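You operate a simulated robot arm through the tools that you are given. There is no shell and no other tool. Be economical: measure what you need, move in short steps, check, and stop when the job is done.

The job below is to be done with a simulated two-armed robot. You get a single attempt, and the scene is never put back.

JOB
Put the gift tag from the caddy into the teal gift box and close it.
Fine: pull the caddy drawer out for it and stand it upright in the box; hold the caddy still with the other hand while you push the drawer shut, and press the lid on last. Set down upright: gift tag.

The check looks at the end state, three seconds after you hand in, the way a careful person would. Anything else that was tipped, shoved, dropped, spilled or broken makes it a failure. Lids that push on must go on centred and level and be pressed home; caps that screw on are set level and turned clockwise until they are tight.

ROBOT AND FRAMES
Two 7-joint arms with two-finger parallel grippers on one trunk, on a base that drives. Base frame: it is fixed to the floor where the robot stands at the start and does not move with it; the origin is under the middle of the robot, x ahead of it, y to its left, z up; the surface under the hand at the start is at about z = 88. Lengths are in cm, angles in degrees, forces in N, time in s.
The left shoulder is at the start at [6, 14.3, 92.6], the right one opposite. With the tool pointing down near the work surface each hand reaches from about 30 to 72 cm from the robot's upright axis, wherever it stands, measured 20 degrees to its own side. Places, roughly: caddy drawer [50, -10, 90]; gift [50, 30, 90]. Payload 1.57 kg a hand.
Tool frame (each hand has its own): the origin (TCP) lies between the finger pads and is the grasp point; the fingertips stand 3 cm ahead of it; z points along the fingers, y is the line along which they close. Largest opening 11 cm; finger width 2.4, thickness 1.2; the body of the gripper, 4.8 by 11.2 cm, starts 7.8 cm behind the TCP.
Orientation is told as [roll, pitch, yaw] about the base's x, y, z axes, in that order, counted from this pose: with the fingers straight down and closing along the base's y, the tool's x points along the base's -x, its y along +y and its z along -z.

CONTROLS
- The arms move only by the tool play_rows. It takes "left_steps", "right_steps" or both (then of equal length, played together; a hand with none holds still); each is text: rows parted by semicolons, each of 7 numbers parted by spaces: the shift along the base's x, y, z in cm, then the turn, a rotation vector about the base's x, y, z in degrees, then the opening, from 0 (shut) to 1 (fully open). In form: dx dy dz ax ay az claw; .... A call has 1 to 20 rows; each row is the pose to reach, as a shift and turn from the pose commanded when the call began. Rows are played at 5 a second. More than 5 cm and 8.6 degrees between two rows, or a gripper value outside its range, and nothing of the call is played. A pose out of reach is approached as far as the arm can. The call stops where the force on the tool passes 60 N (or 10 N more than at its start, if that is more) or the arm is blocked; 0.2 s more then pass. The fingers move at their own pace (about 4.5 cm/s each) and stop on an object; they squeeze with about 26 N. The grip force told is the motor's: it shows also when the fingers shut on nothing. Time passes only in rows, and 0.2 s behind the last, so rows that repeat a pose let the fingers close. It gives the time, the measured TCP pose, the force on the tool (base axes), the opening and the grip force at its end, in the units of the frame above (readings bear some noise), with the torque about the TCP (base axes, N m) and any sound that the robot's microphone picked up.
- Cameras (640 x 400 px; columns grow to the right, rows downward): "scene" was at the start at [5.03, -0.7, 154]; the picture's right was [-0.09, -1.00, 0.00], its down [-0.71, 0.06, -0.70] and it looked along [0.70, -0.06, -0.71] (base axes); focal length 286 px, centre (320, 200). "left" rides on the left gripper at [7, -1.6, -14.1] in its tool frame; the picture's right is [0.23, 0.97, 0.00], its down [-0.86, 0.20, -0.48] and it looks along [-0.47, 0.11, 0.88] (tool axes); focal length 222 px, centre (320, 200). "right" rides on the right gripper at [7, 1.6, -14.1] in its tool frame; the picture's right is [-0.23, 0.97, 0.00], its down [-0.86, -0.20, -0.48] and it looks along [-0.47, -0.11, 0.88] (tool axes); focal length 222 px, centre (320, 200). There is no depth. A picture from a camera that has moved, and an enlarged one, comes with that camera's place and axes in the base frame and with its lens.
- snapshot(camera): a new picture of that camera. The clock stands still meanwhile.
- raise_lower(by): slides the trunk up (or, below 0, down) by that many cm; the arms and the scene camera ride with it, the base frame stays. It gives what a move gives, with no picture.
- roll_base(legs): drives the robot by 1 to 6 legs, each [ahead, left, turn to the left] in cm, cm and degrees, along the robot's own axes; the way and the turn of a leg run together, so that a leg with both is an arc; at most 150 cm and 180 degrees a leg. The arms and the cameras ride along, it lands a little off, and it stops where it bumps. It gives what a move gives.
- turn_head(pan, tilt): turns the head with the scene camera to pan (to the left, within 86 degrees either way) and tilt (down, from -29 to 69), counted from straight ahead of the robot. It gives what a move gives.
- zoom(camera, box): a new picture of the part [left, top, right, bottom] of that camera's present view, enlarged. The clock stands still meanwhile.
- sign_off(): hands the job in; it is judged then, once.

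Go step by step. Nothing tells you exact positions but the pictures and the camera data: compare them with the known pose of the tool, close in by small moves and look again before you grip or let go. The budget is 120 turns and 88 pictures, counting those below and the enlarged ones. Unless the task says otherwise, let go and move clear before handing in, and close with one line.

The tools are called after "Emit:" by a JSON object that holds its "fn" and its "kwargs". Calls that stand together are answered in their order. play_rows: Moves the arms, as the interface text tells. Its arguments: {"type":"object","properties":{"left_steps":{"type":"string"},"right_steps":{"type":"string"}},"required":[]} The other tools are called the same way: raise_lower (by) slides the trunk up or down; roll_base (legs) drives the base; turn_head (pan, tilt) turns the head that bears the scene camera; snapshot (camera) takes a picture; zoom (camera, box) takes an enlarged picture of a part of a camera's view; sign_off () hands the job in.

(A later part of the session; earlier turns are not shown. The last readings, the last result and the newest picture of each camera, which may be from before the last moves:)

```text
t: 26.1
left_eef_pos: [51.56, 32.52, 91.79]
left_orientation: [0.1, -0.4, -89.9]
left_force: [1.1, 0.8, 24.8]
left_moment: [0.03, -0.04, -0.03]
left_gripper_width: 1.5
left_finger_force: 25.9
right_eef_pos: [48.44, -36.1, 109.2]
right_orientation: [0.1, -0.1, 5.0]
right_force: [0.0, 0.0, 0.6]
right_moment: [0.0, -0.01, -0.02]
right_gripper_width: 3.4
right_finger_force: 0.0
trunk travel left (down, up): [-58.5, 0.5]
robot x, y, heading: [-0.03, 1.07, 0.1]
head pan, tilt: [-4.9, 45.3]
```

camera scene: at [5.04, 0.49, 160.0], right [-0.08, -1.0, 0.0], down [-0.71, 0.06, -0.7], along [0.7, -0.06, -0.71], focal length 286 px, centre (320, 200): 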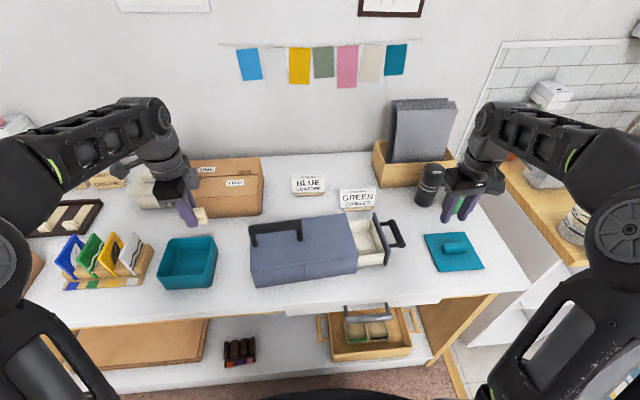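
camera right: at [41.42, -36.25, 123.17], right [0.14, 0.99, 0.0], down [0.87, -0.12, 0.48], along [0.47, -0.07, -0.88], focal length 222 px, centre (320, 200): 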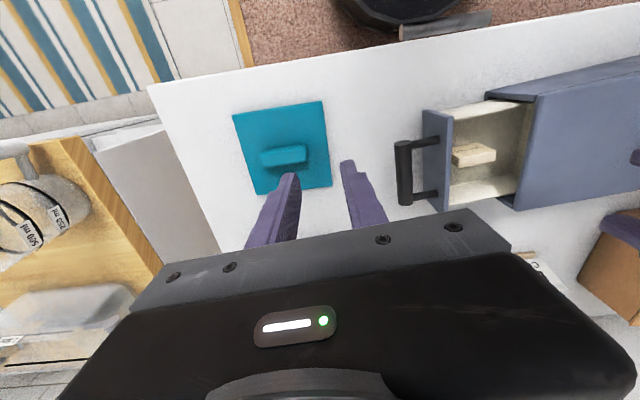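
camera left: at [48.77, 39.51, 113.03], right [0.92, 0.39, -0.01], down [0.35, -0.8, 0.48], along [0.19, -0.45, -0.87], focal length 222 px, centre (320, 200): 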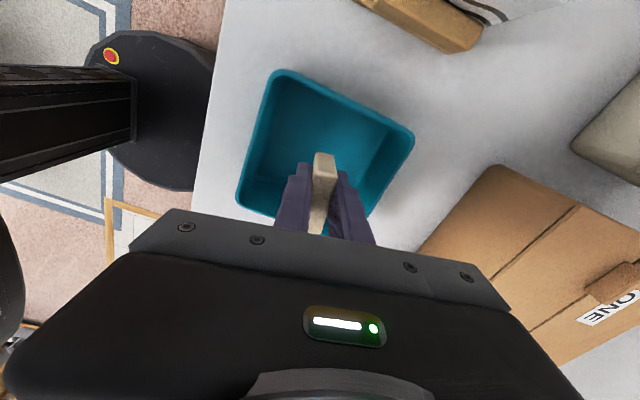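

The tag is resting on the box floor. I'll relieve the pressure, open and lift straight out.

Emit:
{"fn": "play_rows", "kwargs": {"left_steps": "0 0 0.3 0 0 0 0; 0 0 0.3 0 0 0 0.2; 0 0 0.3 0 0 0 0.4; 0 0 0.3 0 0 0 0.4; 0 0 2 0 0 0 0.4; 0 0 5 0 0 0 0.4; 0 0 9 0 0 0 0.4; 0 0 13 0 0 0 0.4; 0 0 17 0 0 0 0.4; 0 0 17 0 0 0 0.4"}}

Emit:
{"fn": "snapshot", "kwargs": {"camera": "left"}}

Emit:
{"fn": "zoom", "kwargs": {"camera": "scene", "box": [140, 190, 260, 310]}}

```text
t: 28.3
left_eef_pos: [51.58, 32.57, 108.48]
left_orientation: [-0.2, -0.4, -90.0]
left_force: [-0.4, 0.8, -0.8]
left_moment: [0.02, -0.01, 0.01]
left_gripper_width: 4.41
left_finger_force: 0.0
right_eef_pos: [48.63, -36.1, 109.09]
right_orientation: [-0.1, 0.0, 4.9]
right_force: [0.1, -0.2, 0.0]
right_moment: [0.0, -0.03, -0.03]
right_gripper_width: 3.4
right_finger_force: 0.1
trunk travel left (down, up): [-58.5, 0.5]
robot x, y, heading: [0.08, 1.17, -0.0]
head pan, tilt: [-4.9, 45.3]
```

```text
49 pictures are left
camera left: at [50.03, 39.68, 122.46], right [0.97, 0.23, -0.01], down [0.2, -0.85, 0.48], along [0.11, -0.47, -0.87], focal length 222 px, centre (320, 200)
```

left: 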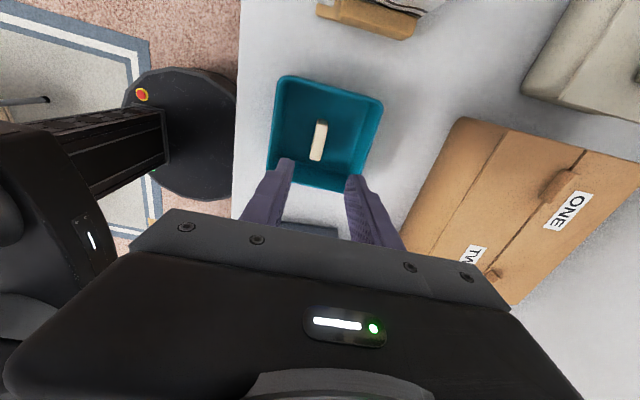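

```text
3.33 times, centred on (200, 250) of scene
camera zoom: at [5.06, 0.46, 160.0], right [-0.08, -1.0, 0.0], down [-0.71, 0.06, -0.7], along [0.7, -0.06, -0.71], focal length 955 px, centre (720, 33)
```

zoom: 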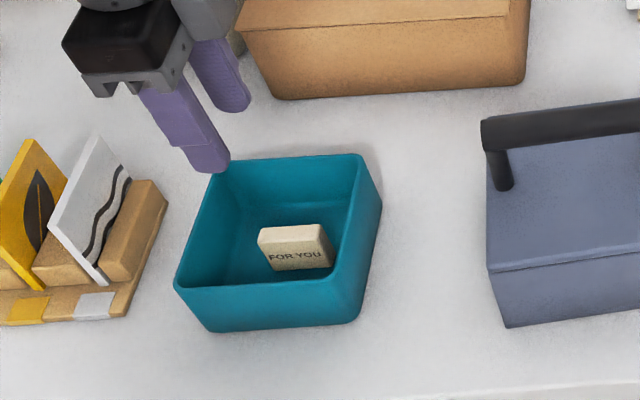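

The tag stands upright in the box. Next the left hand re-grips the carry handle while the right hand goes over the drawer bar.

Emit:
{"fn": "play_rows", "kwargs": {"left_steps": "0 0 3 0 0 0 0.6; 0 -4 3.5 0 0 1 0.6; 0 -8 3.5 0 0 2 0.6; 0 -12 3.5 0 0 3 0.6; 0.1 -16 3.5 0 0 4 0.6; 0.2 -20 3 0 0 5 0.6; 0.3 -24.3 2 0 0 5 0.6; 0.3 -24.3 -2 0 0 5 0.6; 0.3 -24.3 -6 0 0 5 0.6; 0.3 -24.3 -6 0 0 5 0; 0.3 -24.3 -6 0 0 5 0; 0.3 -24.3 -6 0 0 5 0; 0.3 -24.3 -6 0 0 5 0", "right_steps": "1 2 0 0 0 0 0.33; 2 4 0 0 0 0 0.33; 3 6 0 0 0 0 0.33; 4 8 0 0 0 0 0.33; 5.9 9.9 -2 0 0 0 0.33; 5.9 9.9 -5 0 0 0 0.33; 5.9 9.9 -8 0 0 0 0.33; 5.9 9.9 -10 0 0 0 0.33; 5.9 9.9 -10 0 0 0 0.33; 5.9 9.9 -10 0 0 0 0.33; 5.9 9.9 -10 0 0 0 0.33; 5.9 9.9 -10 0 0 0 0.33; 5.9 9.9 -10 0 0 0 0.33"}}

Emit:
{"fn": "snapshot", "kwargs": {"camera": "right"}}

Emit:
{"fn": "snapshot", "kwargs": {"camera": "scene"}}

```text
t: 31.1
left_eef_pos: [51.83, 8.07, 102.53]
left_orientation: [-0.2, -0.4, -84.9]
left_force: [1.3, 0.0, 0.8]
left_moment: [-0.01, -0.08, 0.0]
left_gripper_width: 2.47
left_finger_force: 25.5
right_eef_pos: [54.56, -26.26, 99.17]
right_orientation: [0.0, -0.1, 4.9]
right_force: [0.1, -0.3, 1.2]
right_moment: [-0.03, -0.01, -0.02]
right_gripper_width: 3.64
right_finger_force: 0.1
trunk travel left (down, up): [-58.5, 0.5]
robot x, y, heading: [-0.2, 0.89, -0.0]
head pan, tilt: [-4.9, 45.3]
```

```text
47 pictures are left
camera right: at [47.47, -25.2, 113.2], right [0.14, 0.99, 0.0], down [0.87, -0.12, 0.48], along [0.47, -0.07, -0.88], focal length 222 px, centre (320, 200)
```

right: 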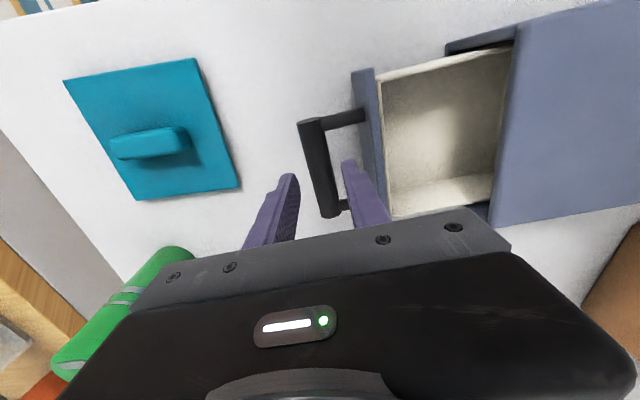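

```text
46 pictures are left
camera scene: at [5.08, 0.44, 159.99], right [-0.08, -1.0, 0.0], down [-0.71, 0.06, -0.7], along [0.7, -0.06, -0.71], focal length 286 px, centre (320, 200)
```

scene: 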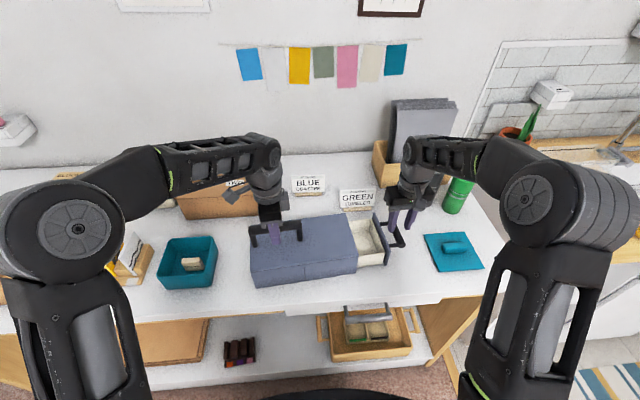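

The left hand holds the caddy and the bar is between the right fingers. I'll grip it and push the drawer in.

Emit:
{"fn": "play_rows", "kwargs": {"right_steps": "0 0.1 -2.5 0 0 0 0.33; 0 0.1 -5 0 0 0 0.33; 0 0.1 -5 0 0 0 0; 0 0.1 -5 0 0 0 0; 0 0.1 -5 0 0 0 0; -0.09 1.1 -5 0 0 0 0; -0.18 2.1 -5 0 0 0 0; -0.27 3.1 -5 0 0 0 0; -0.36 4.1 -5 0 0 0 0; -0.45 5.1 -5 0 0 0 0; -0.54 6.1 -5 0 0 0 0; -0.63 7.1 -5 0 0 0 0; -0.7 8 -5 0 0 0 0"}}

Emit:
{"fn": "snapshot", "kwargs": {"camera": "right"}}

```text
t: 33.9
left_eef_pos: [51.97, 8.01, 102.48]
left_orientation: [-0.3, -0.6, -84.9]
left_force: [-1.5, 6.1, -0.1]
left_moment: [0.29, -0.17, -0.24]
left_gripper_width: 2.46
left_finger_force: 26.4
right_eef_pos: [53.8, -17.93, 94.01]
right_orientation: [0.0, 0.0, 4.9]
right_force: [1.8, -5.0, 1.2]
right_moment: [-0.08, -0.18, -0.18]
right_gripper_width: 2.14
right_finger_force: 26.3
trunk travel left (down, up): [-58.5, 0.5]
robot x, y, heading: [-0.06, 1.18, 0.1]
head pan, tilt: [-4.9, 45.3]
```

```text
45 pictures are left
camera right: at [46.66, -16.94, 108.2], right [0.14, 0.99, 0.0], down [0.87, -0.12, 0.48], along [0.47, -0.07, -0.88], focal length 222 px, centre (320, 200)
```

right: 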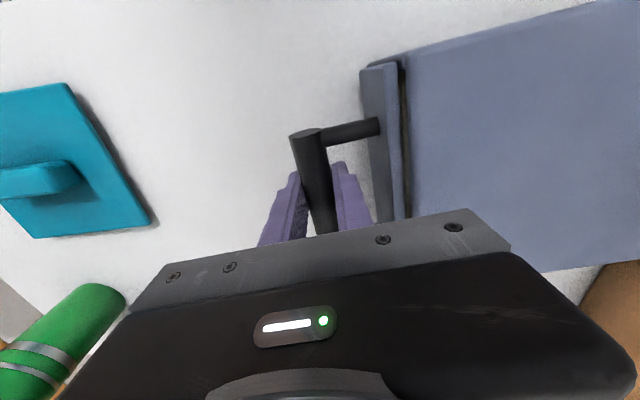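

A small gap is left, so I'll keep pushing in small steps until it stops.

Emit:
{"fn": "play_rows", "kwargs": {"right_steps": "-0.02 0.3 0 0 0 0 0; -0.04 0.6 0 0 0 0 0; -0.04 0.6 0 0 0 0 0"}}

Emit:
{"fn": "zoom", "kwargs": {"camera": "right", "box": [340, 40, 500, 240]}}

```text
t: 34.7
left_eef_pos: [51.87, 8.02, 102.58]
left_orientation: [-0.2, -0.3, -84.8]
left_force: [-3.1, 18.0, 2.1]
left_moment: [-0.05, -0.01, -0.47]
left_gripper_width: 2.46
left_finger_force: 26.3
right_eef_pos: [53.62, -17.64, 94.06]
right_orientation: [-0.2, 0.1, 4.9]
right_force: [4.9, -22.3, 5.6]
right_moment: [-0.08, 0.17, -0.15]
right_gripper_width: 2.14
right_finger_force: 26.5
trunk travel left (down, up): [-58.5, 0.5]
robot x, y, heading: [0.19, 1.28, -0.0]
head pan, tilt: [-4.9, 45.3]
```

```text
2.00 times, centred on (420, 140) of right
camera zoom: at [46.59, -16.69, 108.17], right [0.14, 0.99, 0.0], down [0.87, -0.13, 0.48], along [0.47, -0.07, -0.88], focal length 444 px, centre (120, 320)
```

zoom: 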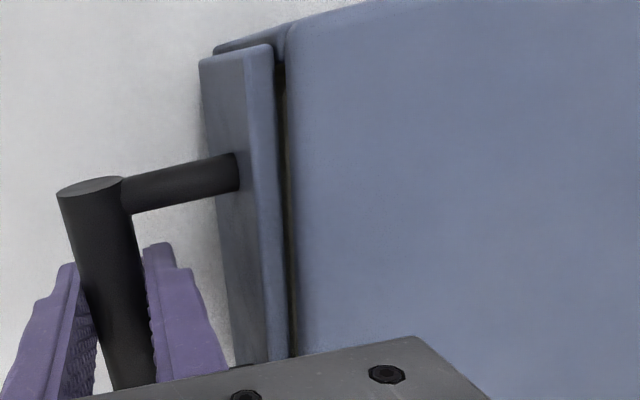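

Emit:
{"fn": "play_rows", "kwargs": {"right_steps": "-0.02 0.3 -0.05 0 0 0 0; -0.04 0.5 -0.05 0 0 0 0; -0.04 0.5 -0.05 0 0 0 0"}}

Emit:
{"fn": "zoom", "kwargs": {"camera": "right", "box": [340, 40, 500, 240]}}

```text
t: 35.5
left_eef_pos: [51.94, 8.18, 102.68]
left_orientation: [-0.1, -0.5, -84.8]
left_force: [-2.6, 22.6, 4.7]
left_moment: [-0.25, -0.01, -0.25]
left_gripper_width: 2.47
left_finger_force: 26.2
right_eef_pos: [53.76, -17.24, 94.01]
right_orientation: [-0.2, 0.0, 5.0]
right_force: [2.4, -29.9, 9.3]
right_moment: [-0.07, 0.08, -0.03]
right_gripper_width: 2.15
right_finger_force: 26.3
trunk travel left (down, up): [-58.5, 0.5]
robot x, y, heading: [0.18, 1.26, -0.0]
head pan, tilt: [-4.9, 45.3]
```

```text
2.00 times, centred on (420, 140) of right
camera zoom: at [46.58, -16.19, 108.12], right [0.14, 0.99, 0.0], down [0.87, -0.12, 0.48], along [0.47, -0.07, -0.88], focal length 444 px, centre (120, 320)
```

zoom: 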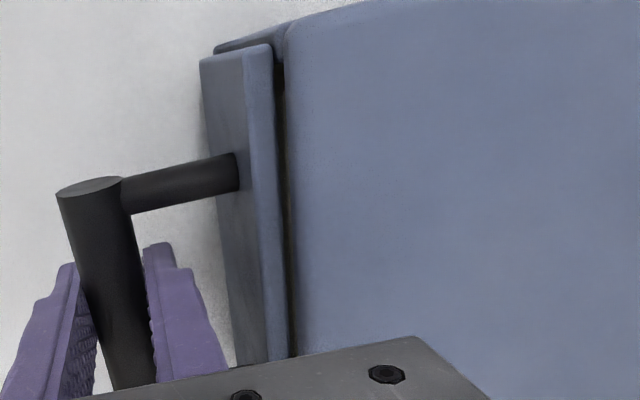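

The gap no longer changes, so the drawer is at its stop. I'll relieve the push and release the right hand first, then the left, and inspect.

Emit:
{"fn": "play_rows", "kwargs": {"right_steps": "0 -0.5 0 0 0 0 0; 0 -0.7 0 0 0 0 0.33; 0 -0.7 0 0 0 0 0.33; 0 -0.7 0 0 0 0 0.33; 0 -0.7 4 0 0 0 0.33; 0 -0.7 8 0 0 0 0.33; 0 -2 12 0 0 0 0.33; 0 -5 15 0 0 0 0.33"}}

Emit:
{"fn": "zoom", "kwargs": {"camera": "scene", "box": [220, 170, 400, 310]}}

Emit:
{"fn": "snapshot", "kwargs": {"camera": "right"}}

```text
t: 37.3
left_eef_pos: [51.86, 8.02, 102.71]
left_orientation: [-0.3, -0.4, -84.9]
left_force: [-1.1, 0.1, -0.5]
left_moment: [-0.15, -0.11, -0.17]
left_gripper_width: 2.45
left_finger_force: 26.3
right_eef_pos: [53.54, -21.87, 109.08]
right_orientation: [0.0, 0.0, 5.0]
right_force: [-0.3, 0.3, 0.4]
right_moment: [0.01, 0.02, -0.02]
right_gripper_width: 3.62
right_finger_force: 0.1
trunk travel left (down, up): [-58.5, 0.5]
robot x, y, heading: [0.02, 1.21, -0.2]
head pan, tilt: [-4.9, 45.3]
```

```text
2.86 times, centred on (310, 240) of scene
camera zoom: at [5.04, 0.4, 159.99], right [-0.08, -1.0, 0.0], down [-0.71, 0.06, -0.7], along [0.7, -0.06, -0.71], focal length 818 px, centre (349, 86)
```

zoom: 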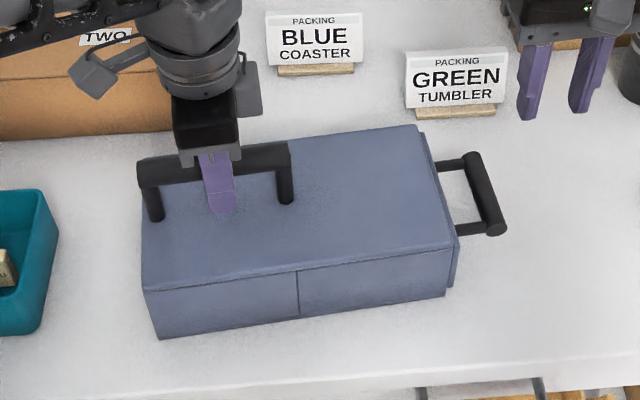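

```text
41 pictures are left
camera right: at [46.47, -20.94, 123.2], right [0.14, 0.99, 0.0], down [0.87, -0.12, 0.48], along [0.47, -0.07, -0.88], focal length 222 px, centre (320, 200)
```

right: 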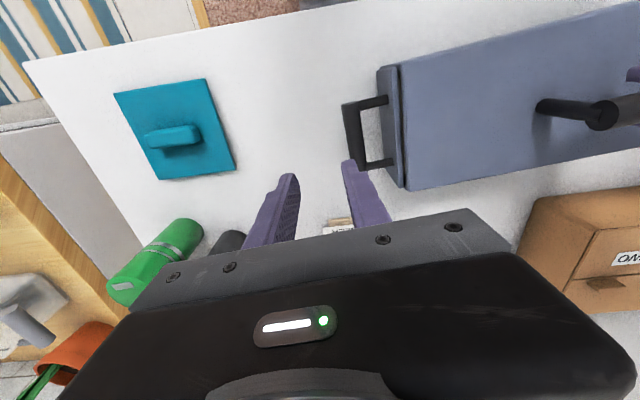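

The drawer is shut and the caddy hasn't visibly moved. I'll release the left hand and lift it clear, and bring the right hand over the lid knob.

Emit:
{"fn": "play_rows", "kwargs": {"left_steps": "0 0 0 0 0 0 0.5; 0 0 0 0 0 0 0.5; 0 0 0 0 0 0 0.5; 0 0 3 0 0 0 0.5; 0 0 6 0 0 0 0.5; 0 0 10 0 0 0 0.5", "right_steps": "-0.5 -4 0 0 0 0 0.5; -1 -8 0 0 0 0 0.5; -1.5 -12 0 0 0 0 0.5; -2 -16 0 0 0 0 0.5; -2.5 -19 0 0 0 0 0.5; -3 -21 0 0 0 0 0.5"}}

Emit:
{"fn": "zoom", "kwargs": {"camera": "right", "box": [220, 40, 420, 240]}}

Emit:
{"fn": "zoom", "kwargs": {"camera": "scene", "box": [400, 200, 520, 300]}}

Emit:
{"fn": "zoom", "kwargs": {"camera": "scene", "box": [220, 170, 400, 310]}}

```text
t: 38.7
left_eef_pos: [52.01, 8.24, 112.77]
left_orientation: [-0.2, -0.4, -84.8]
left_force: [-0.1, -0.3, 0.3]
left_moment: [0.02, -0.05, 0.01]
left_gripper_width: 5.47
left_finger_force: 0.1
right_eef_pos: [50.47, -43.16, 108.94]
right_orientation: [0.0, 0.1, 5.1]
right_force: [0.1, -0.4, -0.3]
right_moment: [0.02, -0.01, 0.05]
right_gripper_width: 5.49
right_finger_force: 0.1
trunk travel left (down, up): [-58.5, 0.5]
robot x, y, heading: [0.25, 0.86, -0.0]
head pan, tilt: [-4.9, 45.3]
```

```text
2.00 times, centred on (320, 140) of right
camera zoom: at [43.43, -42.15, 123.0], right [0.14, 0.99, 0.0], down [0.87, -0.12, 0.48], along [0.47, -0.07, -0.88], focal length 444 px, centre (320, 320)
```

zoom: 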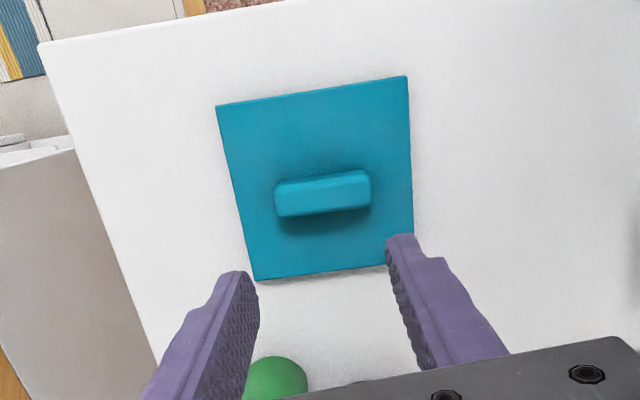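

```text
4.00 times, centred on (460, 250) of scene
camera zoom: at [4.95, 0.39, 160.0], right [-0.08, -1.0, 0.0], down [-0.71, 0.06, -0.7], along [0.7, -0.06, -0.71], focal length 1146 px, centre (-240, 0)
```

zoom: 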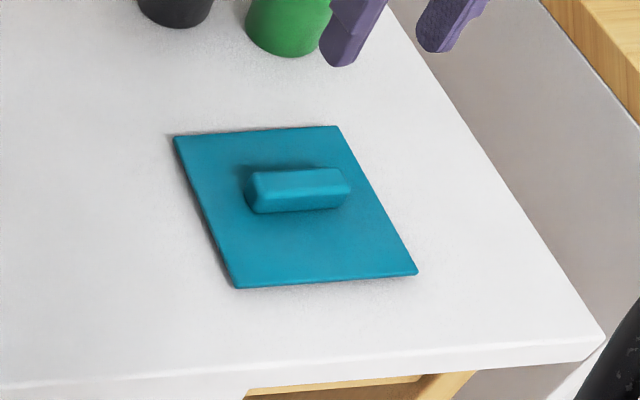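

```text
2.86 times, centred on (310, 240) of scene
camera zoom: at [4.95, 0.39, 160.0], right [-0.08, -1.0, 0.0], down [-0.71, 0.06, -0.7], along [0.7, -0.06, -0.71], focal length 818 px, centre (349, 86)
```

zoom: 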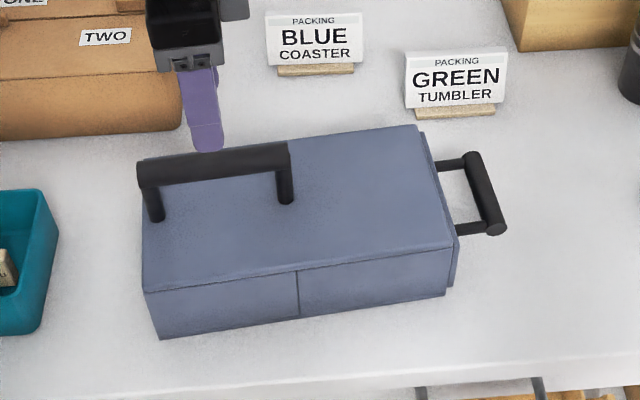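

The lid is about 13×13 and axis-aligned, centred near [50.6, -43.1], with a knob about 6.5 long in y. I'll square the right hand, open it wide and go down around the knob's ends.

Emit:
{"fn": "play_rows", "kwargs": {"right_steps": "0 0 0 0 0 -5 0.9; 0.1 0.1 -4 0 0 -5 0.9; 0.1 0.1 -8 0 0 -5 0.9; 0.1 0.1 -12 0 0 -5 0.9; 0.1 0.1 -14.5 0 0 -5 0.9; 0.1 0.1 -14.5 0 0 -5 0.9"}}

Emit:
{"fn": "snapshot", "kwargs": {"camera": "right"}}

Emit:
{"fn": "zoom", "kwargs": {"camera": "scene", "box": [400, 180, 520, 280]}}

```text
t: 40.1
left_eef_pos: [51.98, 8.16, 112.78]
left_orientation: [-0.2, -0.5, -84.9]
left_force: [1.1, -0.3, 0.8]
left_moment: [0.03, 0.01, -0.02]
left_gripper_width: 5.48
left_finger_force: 0.1
right_eef_pos: [50.6, -42.86, 94.59]
right_orientation: [0.1, 0.1, 0.0]
right_force: [-0.1, -0.6, 0.2]
right_moment: [0.03, 0.0, -0.01]
right_gripper_width: 9.92
right_finger_force: 0.0
trunk travel left (down, up): [-58.5, 0.5]
robot x, y, heading: [-0.05, 1.17, 0.1]
head pan, tilt: [-4.9, 45.3]
```

```text
37 pictures are left
camera right: at [43.68, -41.23, 108.59], right [0.23, 0.97, 0.0], down [0.85, -0.2, 0.48], along [0.47, -0.11, -0.88], focal length 222 px, centre (320, 200)
```

right: 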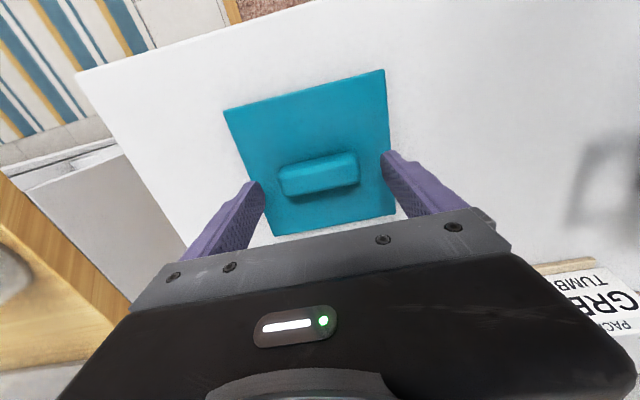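

```text
4.00 times, centred on (460, 230) of scene
camera zoom: at [5.02, 0.45, 160.0], right [-0.08, -1.0, 0.0], down [-0.71, 0.06, -0.7], along [0.7, -0.06, -0.71], focal length 1146 px, centre (-240, 80)
```

zoom: 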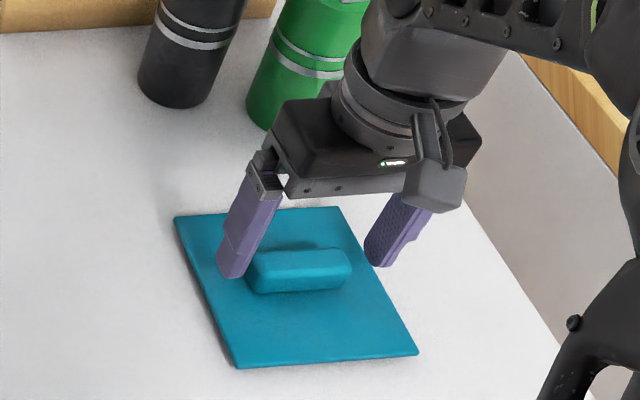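

The fingers are centred on the knob. I'll lower them a bit more and close.

Emit:
{"fn": "play_rows", "kwargs": {"right_steps": "0 0 -0.7 0 0 0 0.9; 0 0 -1.4 0 0 0 0.9; 0 0 -1.4 0 0 0 0.9"}}

Emit:
{"fn": "zoom", "kwargs": {"camera": "scene", "box": [400, 180, 520, 280]}}

```text
t: 40.9
left_eef_pos: [51.94, 8.29, 112.79]
left_orientation: [-0.2, -0.5, -84.9]
left_force: [0.3, -0.1, 0.2]
left_moment: [-0.02, -0.01, 0.01]
left_gripper_width: 5.5
left_finger_force: 0.1
right_eef_pos: [50.78, -42.84, 93.12]
right_orientation: [0.0, 0.0, 0.0]
right_force: [-0.2, 0.3, -0.4]
right_moment: [-0.02, -0.01, 0.01]
right_gripper_width: 9.89
right_finger_force: 0.0
trunk travel left (down, up): [-58.5, 0.5]
robot x, y, heading: [0.2, 1.39, 0.0]
head pan, tilt: [-4.9, 45.3]
```

```text
4.00 times, centred on (460, 230) of scene
camera zoom: at [5.02, 0.44, 160.0], right [-0.08, -1.0, 0.0], down [-0.71, 0.06, -0.7], along [0.7, -0.06, -0.71], focal length 1146 px, centre (-240, 80)
```

zoom: 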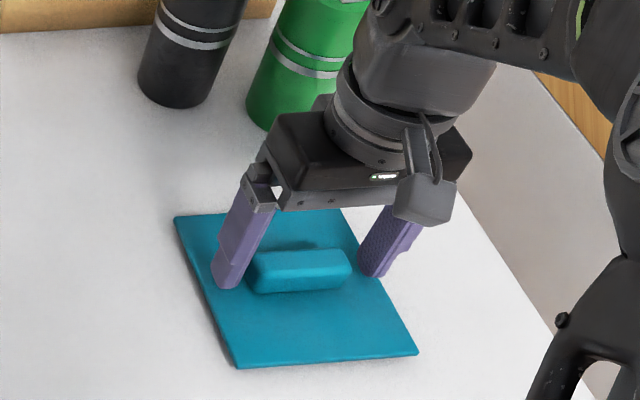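

Emit:
{"fn": "play_rows", "kwargs": {"right_steps": "0 0 0 0 0 0 0.5; 0 0 0 0 0 0 0.3; 0 0 0 0 0 0 0.1; 0 0 0 0 0 0 0; 0 0 0 0 0 0 0; 0 0 0 0 0 0 0"}}

Emit:
{"fn": "snapshot", "kwargs": {"camera": "right"}}

```text
t: 42.3
left_eef_pos: [52.04, 8.35, 112.68]
left_orientation: [-0.2, -0.5, -85.0]
left_force: [-0.6, 0.7, -0.4]
left_moment: [-0.06, 0.0, 0.01]
left_gripper_width: 5.52
left_finger_force: 0.1
right_eef_pos: [50.87, -42.86, 93.08]
right_orientation: [0.0, 0.1, 0.0]
right_force: [0.4, -0.5, 0.7]
right_moment: [0.01, 0.02, -0.01]
right_gripper_width: 6.87
right_finger_force: 25.9
trunk travel left (down, up): [-58.5, 0.5]
robot x, y, heading: [0.41, 1.55, 0.1]
head pan, tilt: [-4.9, 45.3]
```

```text
34 pictures are left
camera right: at [43.76, -41.3, 107.22], right [0.23, 0.97, 0.0], down [0.86, -0.2, 0.48], along [0.47, -0.11, -0.88], focal length 222 px, centre (320, 200)
```

right: 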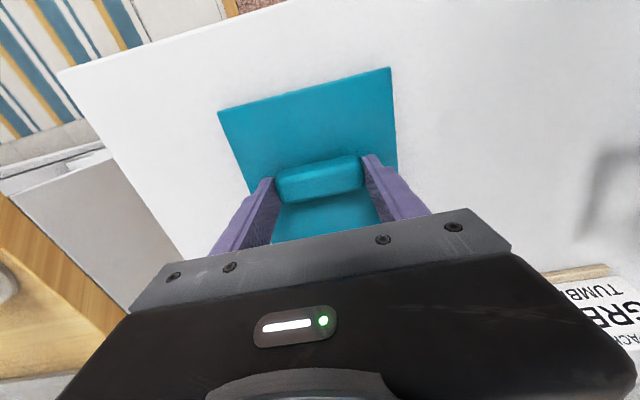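

The knob is gripped, 6.9 cm wide. I'll lift straight up and check that the lid hangs level.

Emit:
{"fn": "play_rows", "kwargs": {"right_steps": "0 0 1 0 0 0 0; 0 0 3 0 0 0 0; 0 0 6 0 0 0 0; 0 0 10 0 0 0 0; 0 0 14 0 0 0 0; 0 0 17 0 0 0 0; 0 0 17 0 0 0 0"}}

Emit:
{"fn": "snapshot", "kwargs": {"camera": "scene"}}

Emit:
{"fn": "snapshot", "kwargs": {"camera": "right"}}

```text
t: 43.9
left_eef_pos: [51.99, 8.07, 112.78]
left_orientation: [-0.4, -0.6, -84.9]
left_force: [-0.7, 1.6, -0.2]
left_moment: [0.02, 0.03, -0.01]
left_gripper_width: 5.47
left_finger_force: 0.0
right_eef_pos: [50.53, -42.87, 109.98]
right_orientation: [0.0, 0.1, 0.0]
right_force: [-0.6, 0.7, -0.7]
right_moment: [0.03, -0.03, 0.0]
right_gripper_width: 6.88
right_finger_force: 26.1
trunk travel left (down, up): [-58.5, 0.5]
robot x, y, heading: [0.1, 1.2, -0.1]
head pan, tilt: [-4.9, 45.3]
```

```text
33 pictures are left
camera scene: at [5.05, 0.42, 160.0], right [-0.08, -1.0, 0.0], down [-0.71, 0.06, -0.7], along [0.7, -0.06, -0.71], focal length 286 px, centre (320, 200)
```

scene: 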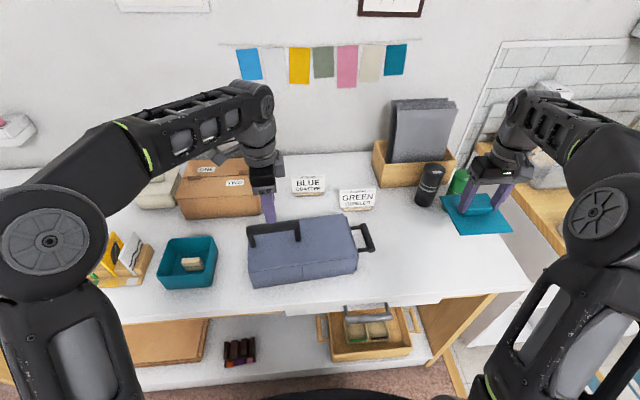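

```text
32 pictures are left
camera right: at [43.55, -41.23, 124.12], right [0.23, 0.97, 0.0], down [0.86, -0.2, 0.48], along [0.47, -0.11, -0.88], focal length 222 px, centre (320, 200)
```

right: 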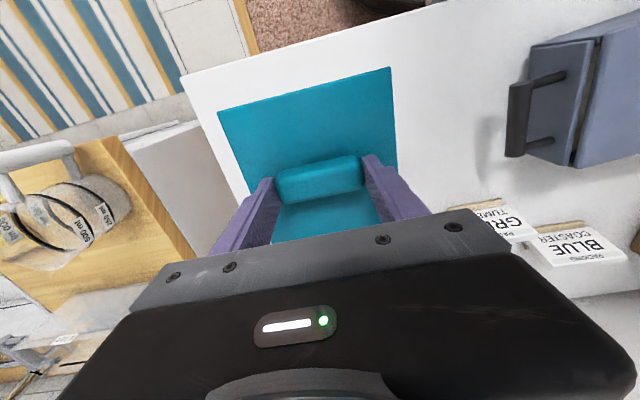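

The lid is held level. I'll raise it a little more, tuck the left hand leftward, then drive the base left.

Emit:
{"fn": "play_rows", "kwargs": {"right_steps": "0 0 1.5 0 0 0 0; 0 0 3.5 0 0 0 0; 0 0 3.5 0 0 0 0; 0 0 3.5 0 0 0 0", "left_steps": "0 4 1 0 0 0 0.5; 0 8 1 0 0 0 0.5; -1 12 1 0 0 0 0.5; -2 15 1 0 0 0 0.5"}}

Emit:
{"fn": "turn_head", "kwargs": {"pan": 40, "tilt": 40}}

Emit:
{"fn": "snapshot", "kwargs": {"camera": "scene"}}

```text
t: 44.9
left_eef_pos: [49.95, 23.49, 113.45]
left_orientation: [-0.3, -0.5, -84.9]
left_force: [0.4, -1.1, 0.8]
left_moment: [-0.03, 0.02, -0.03]
left_gripper_width: 5.51
left_finger_force: 0.0
right_eef_pos: [50.6, -42.66, 112.61]
right_orientation: [0.3, 0.6, -0.1]
right_force: [-0.2, -0.3, -1.3]
right_moment: [0.03, 0.0, 0.04]
right_gripper_width: 6.87
right_finger_force: 26.3
right hand out of reach, approached as far as the arm can: row 2
trunk travel left (down, up): [-58.5, 0.5]
robot x, y, heading: [0.09, 1.23, 0.3]
head pan, tilt: [-4.9, 45.3]
```

```text
t: 46.0
left_eef_pos: [50.11, 23.42, 113.51]
left_orientation: [-0.1, -0.5, -84.9]
left_force: [0.4, -0.2, 0.3]
left_moment: [0.0, -0.01, -0.02]
left_gripper_width: 5.48
left_finger_force: 0.2
right_eef_pos: [50.47, -42.81, 112.63]
right_orientation: [0.2, 0.4, 0.0]
right_force: [-0.3, 0.6, 0.9]
right_moment: [0.01, 0.02, -0.02]
right_gripper_width: 6.85
right_finger_force: 26.1
trunk travel left (down, up): [-58.5, 0.5]
robot x, y, heading: [-0.12, 1.28, 0.3]
head pan, tilt: [40.0, 40.0]
```

```text
31 pictures are left
camera scene: at [3.47, 6.58, 160.76], right [0.64, -0.77, 0.0], down [-0.49, -0.41, -0.77], along [0.59, 0.49, -0.64], focal length 286 px, centre (320, 200)
```

scene: 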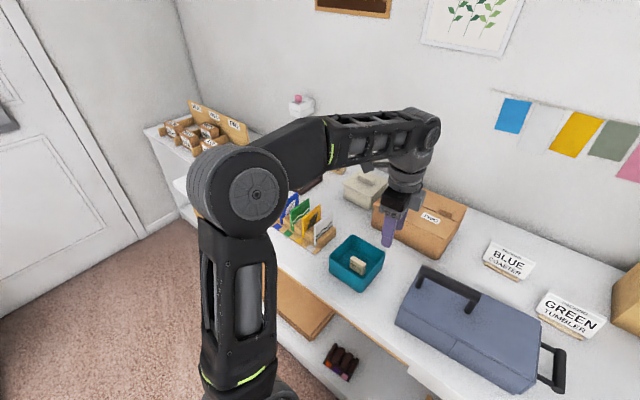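

The way is clear on the left. I'll drive left 40 cm.

Emit:
{"fn": "roll_base", "kwargs": {"legs": [[0, 40, 0]]}}

Emit:
{"fn": "turn_head", "kwargs": {"pan": 0, "tilt": 48}}

Emit:
{"fn": "snapshot", "kwargs": {"camera": "scene"}}

```text
t: 48.5
left_eef_pos: [49.96, 64.14, 113.53]
left_orientation: [-0.3, -0.5, -84.9]
left_force: [-0.1, 0.3, -0.6]
left_moment: [-0.04, -0.02, 0.0]
left_gripper_width: 5.5
left_finger_force: 0.1
right_eef_pos: [50.57, -2.0, 112.67]
right_orientation: [0.3, 0.5, 0.0]
right_force: [-1.0, -0.6, 0.5]
right_moment: [-0.02, 0.02, 0.01]
right_gripper_width: 6.89
right_finger_force: 25.6
trunk travel left (down, up): [-58.5, 0.5]
robot x, y, heading: [0.0, 41.51, 0.4]
head pan, tilt: [40.0, 40.0]
```

```text
t: 49.6
left_eef_pos: [49.97, 64.19, 113.48]
left_orientation: [-0.2, -0.5, -84.8]
left_force: [-0.2, -0.3, 0.5]
left_moment: [0.02, 0.03, 0.0]
left_gripper_width: 5.49
left_finger_force: 0.0
right_eef_pos: [50.49, -2.04, 112.59]
right_orientation: [0.2, 0.6, 0.1]
right_force: [-0.1, -0.3, -0.6]
right_moment: [0.01, -0.01, 0.02]
right_gripper_width: 6.82
right_finger_force: 26.7
trunk travel left (down, up): [-58.5, 0.5]
robot x, y, heading: [-0.29, 41.61, 0.2]
head pan, tilt: [0.0, 48.0]
```

```text
30 pictures are left
camera scene: at [4.81, 41.8, 159.62], right [0.0, -1.0, 0.0], down [-0.74, 0.0, -0.67], along [0.67, 0.0, -0.74], focal length 286 px, centre (320, 200)
```

scene: 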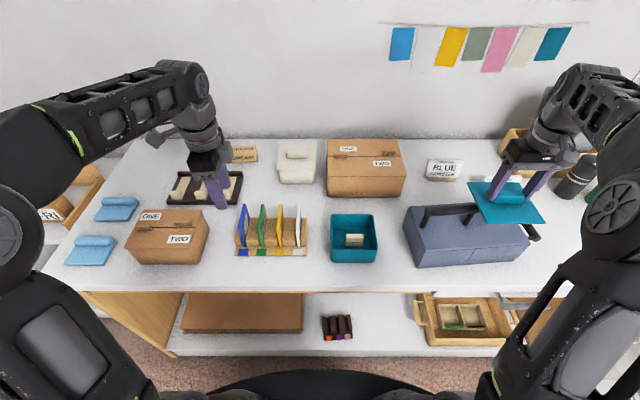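

The lid is clear of the caddy handle. I'll move it across to hover over the box.

Emit:
{"fn": "play_rows", "kwargs": {"right_steps": "0.1 4 0 0 0 0 0; 0.2 8 0 -0.2 -0.5 0 0; 0.4 12 0 -0.2 -0.5 0 0; 0.5 16 0 -0.2 -0.5 0 0; 0.7 20 0 -0.2 -0.5 0 0; 0.9 24 0 -0.2 -0.5 0 0; 1 28 0 -0.2 -0.5 0 0; 1.1 32 -1 -0.2 -0.5 0 0; 1.2 35 -3 -0.2 -0.5 0 0; 1.2 35 -6 -0.2 -0.5 0 0; 1.2 35 -6 -0.2 -0.5 0 0"}}

Emit:
{"fn": "snapshot", "kwargs": {"camera": "right"}}

Emit:
{"fn": "zoom", "kwargs": {"camera": "scene", "box": [300, 160, 420, 280]}}

```text
t: 52.0
left_eef_pos: [49.97, 64.2, 113.55]
left_orientation: [-0.3, -0.5, -84.8]
left_force: [0.7, 0.3, -0.2]
left_moment: [0.03, 0.01, 0.01]
left_gripper_width: 5.5
left_finger_force: 0.1
right_eef_pos: [51.82, 32.76, 106.69]
right_orientation: [0.1, 0.0, 0.1]
right_force: [0.8, -0.1, -0.6]
right_moment: [-0.03, 0.01, 0.0]
right_gripper_width: 6.86
right_finger_force: 25.6
trunk travel left (down, up): [-58.5, 0.5]
robot x, y, heading: [0.21, 41.48, 0.2]
head pan, tilt: [0.0, 48.0]
```

```text
29 pictures are left
camera right: at [44.77, 34.37, 120.79], right [0.23, 0.97, 0.0], down [0.86, -0.2, 0.48], along [0.47, -0.11, -0.88], focal length 222 px, centre (320, 200)
```

right: 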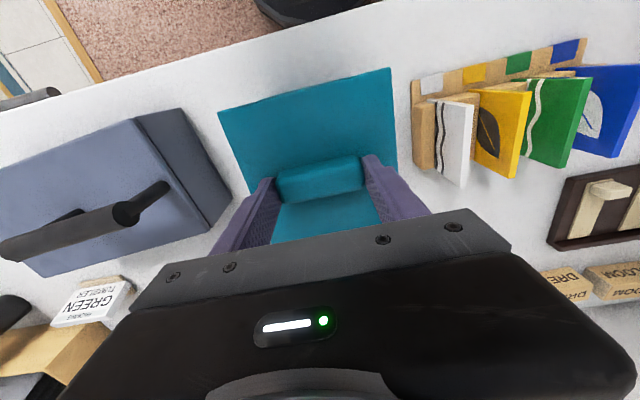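

```text
3.33 times, centred on (360, 220) of scene
camera zoom: at [4.78, 41.84, 159.62], right [0.0, -1.0, 0.0], down [-0.74, 0.0, -0.67], along [0.67, 0.0, -0.74], focal length 955 px, centre (187, 133)
```

zoom: 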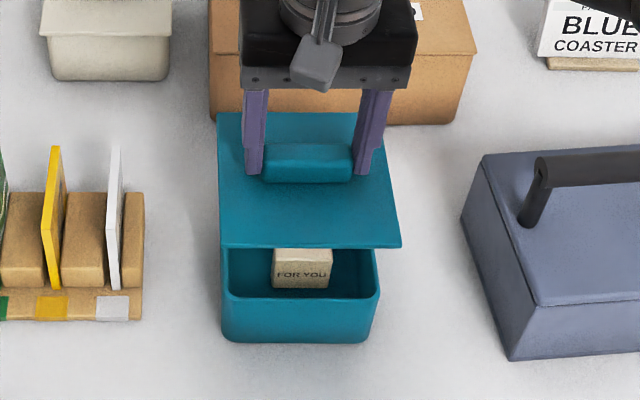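

The lid hovers well aligned over the box. I'll lower it to about 1.5 cm above the rim and check the alignment in finer detail.

Emit:
{"fn": "play_rows", "kwargs": {"right_steps": "-0.1 0 -2 0 0 0 0; -0.1 0 -4 0 0 0 0; -0.1 0 -6 0 0 0 0; -0.1 0 -6 0 0 0 0"}}

Emit:
{"fn": "zoom", "kwargs": {"camera": "scene", "box": [320, 190, 390, 270]}}

Emit:
{"fn": "snapshot", "kwargs": {"camera": "left"}}

```text
t: 53.0
left_eef_pos: [49.99, 64.1, 113.42]
left_orientation: [-0.3, -0.5, -84.8]
left_force: [0.2, 0.4, 0.3]
left_moment: [0.02, 0.0, -0.01]
left_gripper_width: 5.49
left_finger_force: 0.1
right_eef_pos: [51.74, 32.91, 100.52]
right_orientation: [0.2, 0.0, 0.1]
right_force: [0.0, 0.5, -0.2]
right_moment: [-0.02, 0.01, 0.0]
right_gripper_width: 6.86
right_finger_force: 26.0
trunk travel left (down, up): [-58.5, 0.5]
robot x, y, heading: [0.01, 41.52, -0.1]
head pan, tilt: [0.0, 48.0]
```

```text
5.00 times, centred on (355, 230) of scene
camera zoom: at [4.79, 41.81, 159.62], right [0.0, -1.0, 0.0], down [-0.74, 0.0, -0.67], along [0.67, 0.0, -0.74], focal length 1432 px, centre (145, 50)
```

zoom: 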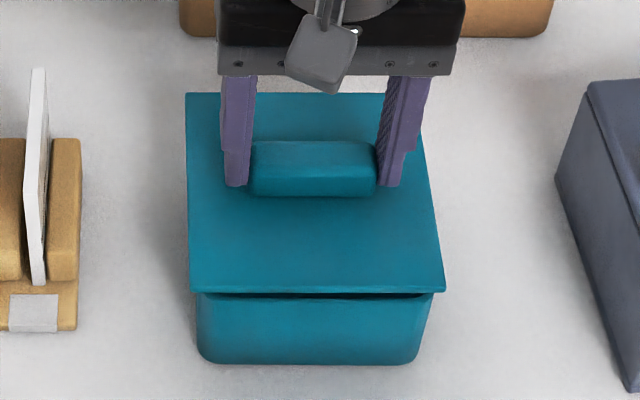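

```text
26 pictures are left
camera left: at [47.78, 71.07, 127.58], right [0.95, 0.31, -0.01], down [0.28, -0.83, 0.48], along [0.15, -0.46, -0.87], focal length 222 px, centre (320, 200)
```

left: 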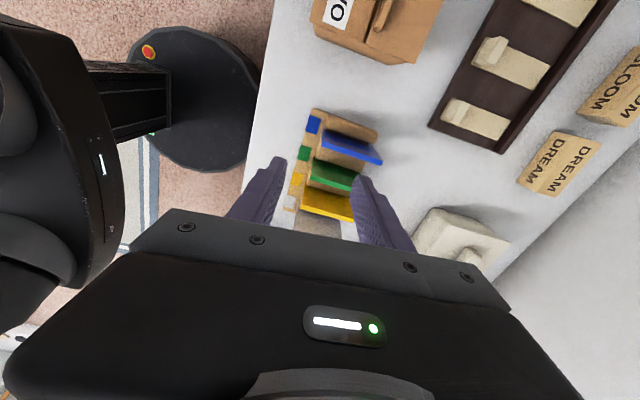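

The lid is centred in y, and in x to within measurement error. I'll lower it gently and feel for contact.

Emit:
{"fn": "play_rows", "kwargs": {"right_steps": "0.05 0 -0.5 0 0 0 0; 0.05 0 -1 0 0 0 0; 0.05 0 -1.2 0 0 0 0; 0.05 0 -1.2 0 0 0 0"}}

Emit:
{"fn": "zoom", "kwargs": {"camera": "scene", "box": [320, 190, 390, 270]}}

```text
t: 54.0
left_eef_pos: [49.95, 64.07, 113.53]
left_orientation: [-0.3, -0.6, -84.9]
left_force: [-1.1, 0.6, -0.1]
left_moment: [0.0, -0.01, -0.01]
left_gripper_width: 5.52
left_finger_force: 0.1
right_eef_pos: [51.8, 32.89, 99.4]
right_orientation: [0.3, 0.0, 0.2]
right_force: [0.4, -1.7, 9.8]
right_moment: [-0.43, 0.24, 0.07]
right_gripper_width: 6.87
right_finger_force: 25.7
trunk travel left (down, up): [-58.5, 0.5]
robot x, y, heading: [-0.07, 41.36, 0.2]
head pan, tilt: [0.0, 48.0]
heard: snap
```

```text
5.00 times, centred on (355, 230) of scene
camera zoom: at [4.74, 41.8, 159.63], right [0.0, -1.0, 0.0], down [-0.74, 0.0, -0.67], along [0.67, 0.0, -0.74], focal length 1432 px, centre (145, 50)
```

zoom: 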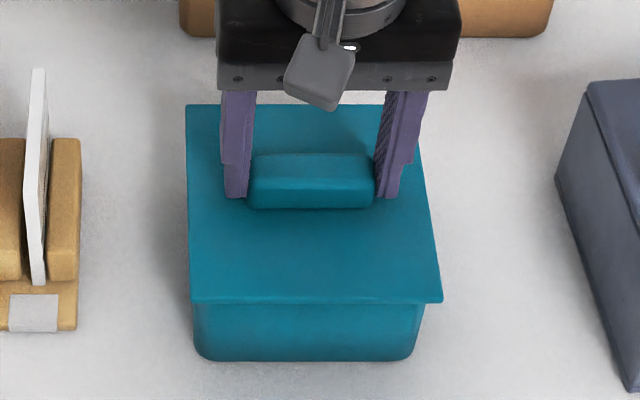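

I heard a snap as the lid went on. I'll press a little more to make sure it is fully home.

Emit:
{"fn": "play_rows", "kwargs": {"right_steps": "0 0 -0.3 0 0 0 0; 0 0 -0.6 0 0 0 0; 0 0 -0.6 0 0 0 0"}}

Emit:
{"fn": "zoom", "kwargs": {"camera": "scene", "box": [320, 190, 390, 270]}}

```text
t: 54.8
left_eef_pos: [49.8, 64.07, 113.57]
left_orientation: [-0.2, -0.5, -84.8]
left_force: [-0.4, 0.1, 0.1]
left_moment: [0.01, -0.02, -0.01]
left_gripper_width: 5.49
left_finger_force: 0.3
right_eef_pos: [51.67, 32.78, 99.11]
right_orientation: [0.2, -0.3, 0.1]
right_force: [6.6, -4.0, 31.9]
right_moment: [-0.25, -0.15, 0.02]
right_gripper_width: 6.92
right_finger_force: 25.5
trunk travel left (down, up): [-58.5, 0.5]
robot x, y, heading: [-0.12, 42.06, 0.1]
head pan, tilt: [0.0, 48.0]
```

```text
5.00 times, centred on (355, 230) of scene
camera zoom: at [4.61, 41.79, 159.64], right [0.0, -1.0, 0.0], down [-0.74, 0.0, -0.67], along [0.67, 0.0, -0.74], focal length 1432 px, centre (145, 50)
```

zoom: 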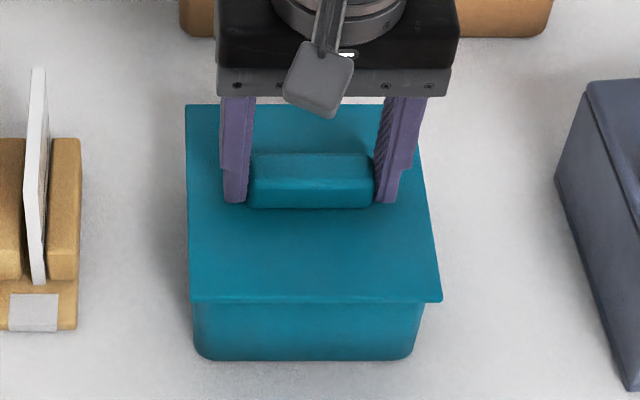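

The lid doesn't move any further, so it is home. I'll release it and lift clear for a final look.

Emit:
{"fn": "play_rows", "kwargs": {"right_steps": "0 0 0.5 0 0 0 0; 0 0 0.5 0 0 0 0.8; 0 0 0.5 0 0 0 0.8; 0 0 0.5 0 0 0 0.8; 0 0 3 0 0 0 0.8; 0 0 6 0 0 0 0.8; 0 0 9 0 0 0 0.8; 0 0 9 0 0 0 0.8"}}

Emit:
{"fn": "snapshot", "kwargs": {"camera": "right"}}

Emit:
{"fn": "zoom", "kwargs": {"camera": "scene", "box": [310, 180, 400, 280]}}

Emit:
{"fn": "snapshot", "kwargs": {"camera": "scene"}}

```text
t: 56.6
left_eef_pos: [50.05, 64.05, 113.43]
left_orientation: [-0.2, -0.5, -84.9]
left_force: [-0.4, -0.2, -0.2]
left_moment: [0.01, 0.04, 0.03]
left_gripper_width: 5.5
left_finger_force: 0.1
right_eef_pos: [51.66, 33.09, 107.77]
right_orientation: [0.2, 0.0, 0.1]
right_force: [0.7, 1.3, -0.4]
right_moment: [0.0, 0.02, -0.03]
right_gripper_width: 8.81
right_finger_force: 0.1
trunk travel left (down, up): [-58.5, 0.5]
robot x, y, heading: [-0.09, 41.68, -0.1]
head pan, tilt: [0.0, 48.0]
```

```text
23 pictures are left
camera right: at [44.69, 34.49, 121.87], right [0.23, 0.97, 0.0], down [0.86, -0.2, 0.48], along [0.47, -0.11, -0.88], focal length 222 px, centre (320, 200)
```

right: 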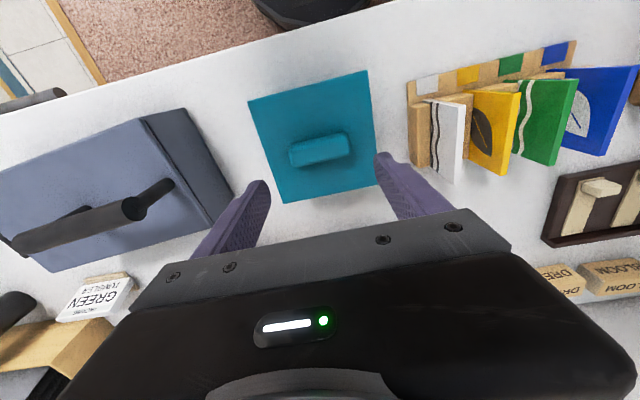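

```text
4.00 times, centred on (355, 230) of scene
camera zoom: at [4.84, 41.81, 159.61], right [0.0, -1.0, 0.0], down [-0.74, 0.0, -0.67], along [0.67, 0.0, -0.74], focal length 1146 px, centre (180, 80)
```

zoom: 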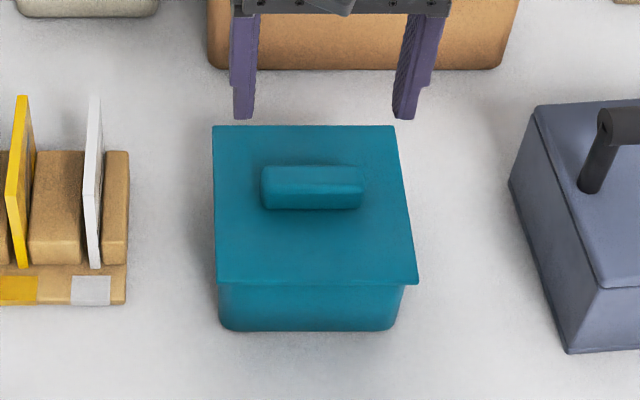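

```text
21 pictures are left
camera scene: at [4.84, 41.81, 159.61], right [0.0, -1.0, 0.0], down [-0.74, 0.0, -0.67], along [0.67, 0.0, -0.74], focal length 286 px, centre (320, 200)
```

scene: 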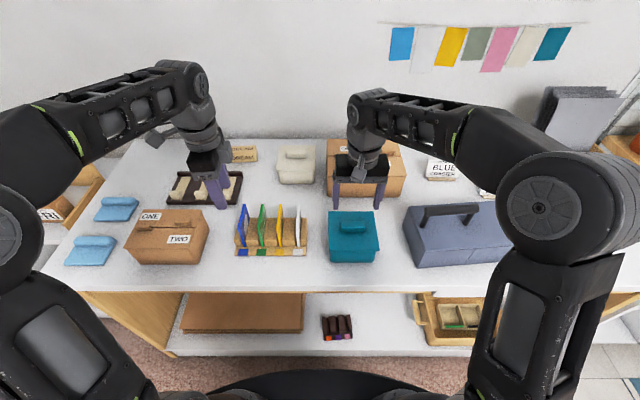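

Everything looks in place. I'll check the lid's seating and centring and the caddy drawer up close.

Emit:
{"fn": "zoom", "kwargs": {"camera": "scene", "box": [325, 230, 385, 270]}}

Emit:
{"fn": "zoom", "kwargs": {"camera": "right", "box": [230, 60, 390, 210]}}

```text
10.00 times, centred on (355, 250) of scene
camera zoom: at [4.84, 41.81, 159.61], right [0.0, -1.0, 0.0], down [-0.74, 0.0, -0.67], along [0.67, 0.0, -0.74], focal length 2864 px, centre (-30, -300)
```

zoom: 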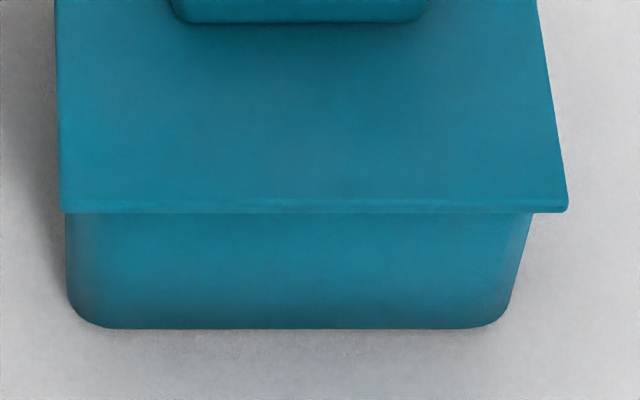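

```text
2.67 times, centred on (310, 135) of right
camera zoom: at [44.69, 34.49, 121.87], right [0.23, 0.97, 0.0], down [0.86, -0.2, 0.48], along [0.47, -0.11, -0.88], focal length 592 px, centre (347, 373)
```

zoom: 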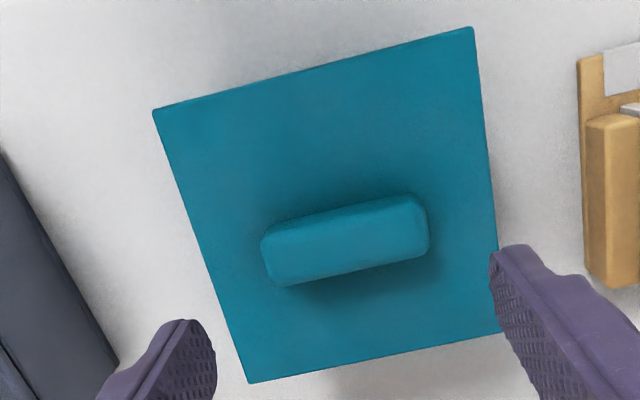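

The lid is level, centred and snapped on. I'll raise the hands and drive back to double-check the drawer gap.

Emit:
{"fn": "play_rows", "kwargs": {"right_steps": "0 -3 2 0 0 0 0.6; 0 -7 4 0 0 0 0.3; 0 -11 5 0 0 0 0.3; 0 -15 5 0 0 0 0.3; 0 -19 5 0 0 0 0.3; 0 -23 5 0 0 0 0.3; 0 -27 5 0 0 0 0.3; 0 -31 5 0 0 0 0.3"}}

Emit:
{"fn": "roll_base", "kwargs": {"legs": [[0, -30, 0]]}}

Emit:
{"fn": "snapshot", "kwargs": {"camera": "right"}}

Emit:
{"fn": "snapshot", "kwargs": {"camera": "scene"}}

```text
t: 58.4
left_eef_pos: [50.0, 63.98, 113.5]
left_orientation: [-0.3, -0.4, -84.9]
left_force: [1.3, 0.7, -0.3]
left_moment: [0.0, -0.01, 0.0]
left_gripper_width: 5.52
left_finger_force: 0.0
right_eef_pos: [51.68, 2.0, 112.64]
right_orientation: [0.2, 0.0, 0.1]
right_force: [-1.0, 0.3, 0.9]
right_moment: [0.0, -0.01, 0.01]
right_gripper_width: 3.3
right_finger_force: 0.1
trunk travel left (down, up): [-58.5, 0.5]
robot x, y, heading: [-0.41, 41.83, 0.2]
head pan, tilt: [0.0, 48.0]
```

```text
t: 60.4
left_eef_pos: [49.98, 33.6, 113.51]
left_orientation: [-0.2, -0.4, -85.2]
left_force: [-0.4, -0.8, -0.2]
left_moment: [0.04, 0.01, 0.0]
left_gripper_width: 5.51
left_finger_force: 0.1
right_eef_pos: [51.39, -28.38, 112.56]
right_orientation: [0.2, 0.0, -0.2]
right_force: [0.3, 0.3, 0.3]
right_moment: [0.01, 0.0, 0.0]
right_gripper_width: 3.28
right_finger_force: 0.1
trunk travel left (down, up): [-58.5, 0.5]
robot x, y, heading: [-0.13, 11.92, -0.3]
head pan, tilt: [0.0, 48.0]
```

```text
18 pictures are left
camera right: at [44.42, -26.72, 126.68], right [0.23, 0.97, 0.0], down [0.85, -0.2, 0.48], along [0.47, -0.11, -0.88], focal length 222 px, centre (320, 200)
```

right: 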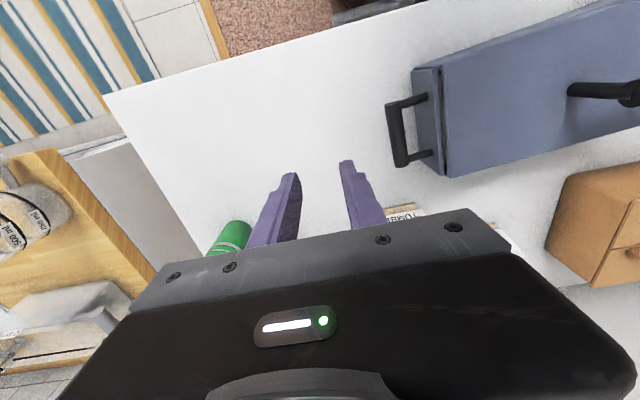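

```text
17 pictures are left
camera scene: at [4.77, 11.53, 159.61], right [0.0, -1.0, 0.0], down [-0.74, 0.0, -0.67], along [0.67, 0.0, -0.74], focal length 286 px, centre (320, 200)
```

scene: 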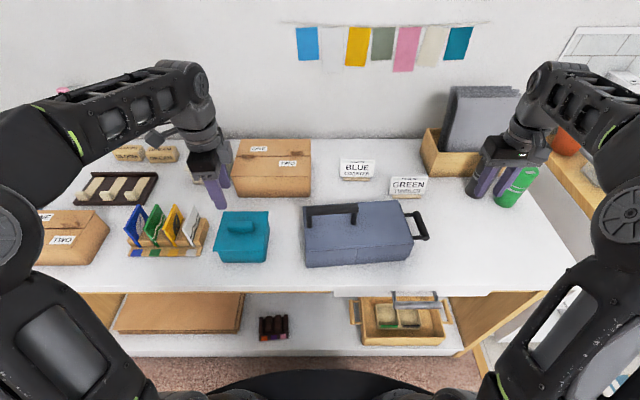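

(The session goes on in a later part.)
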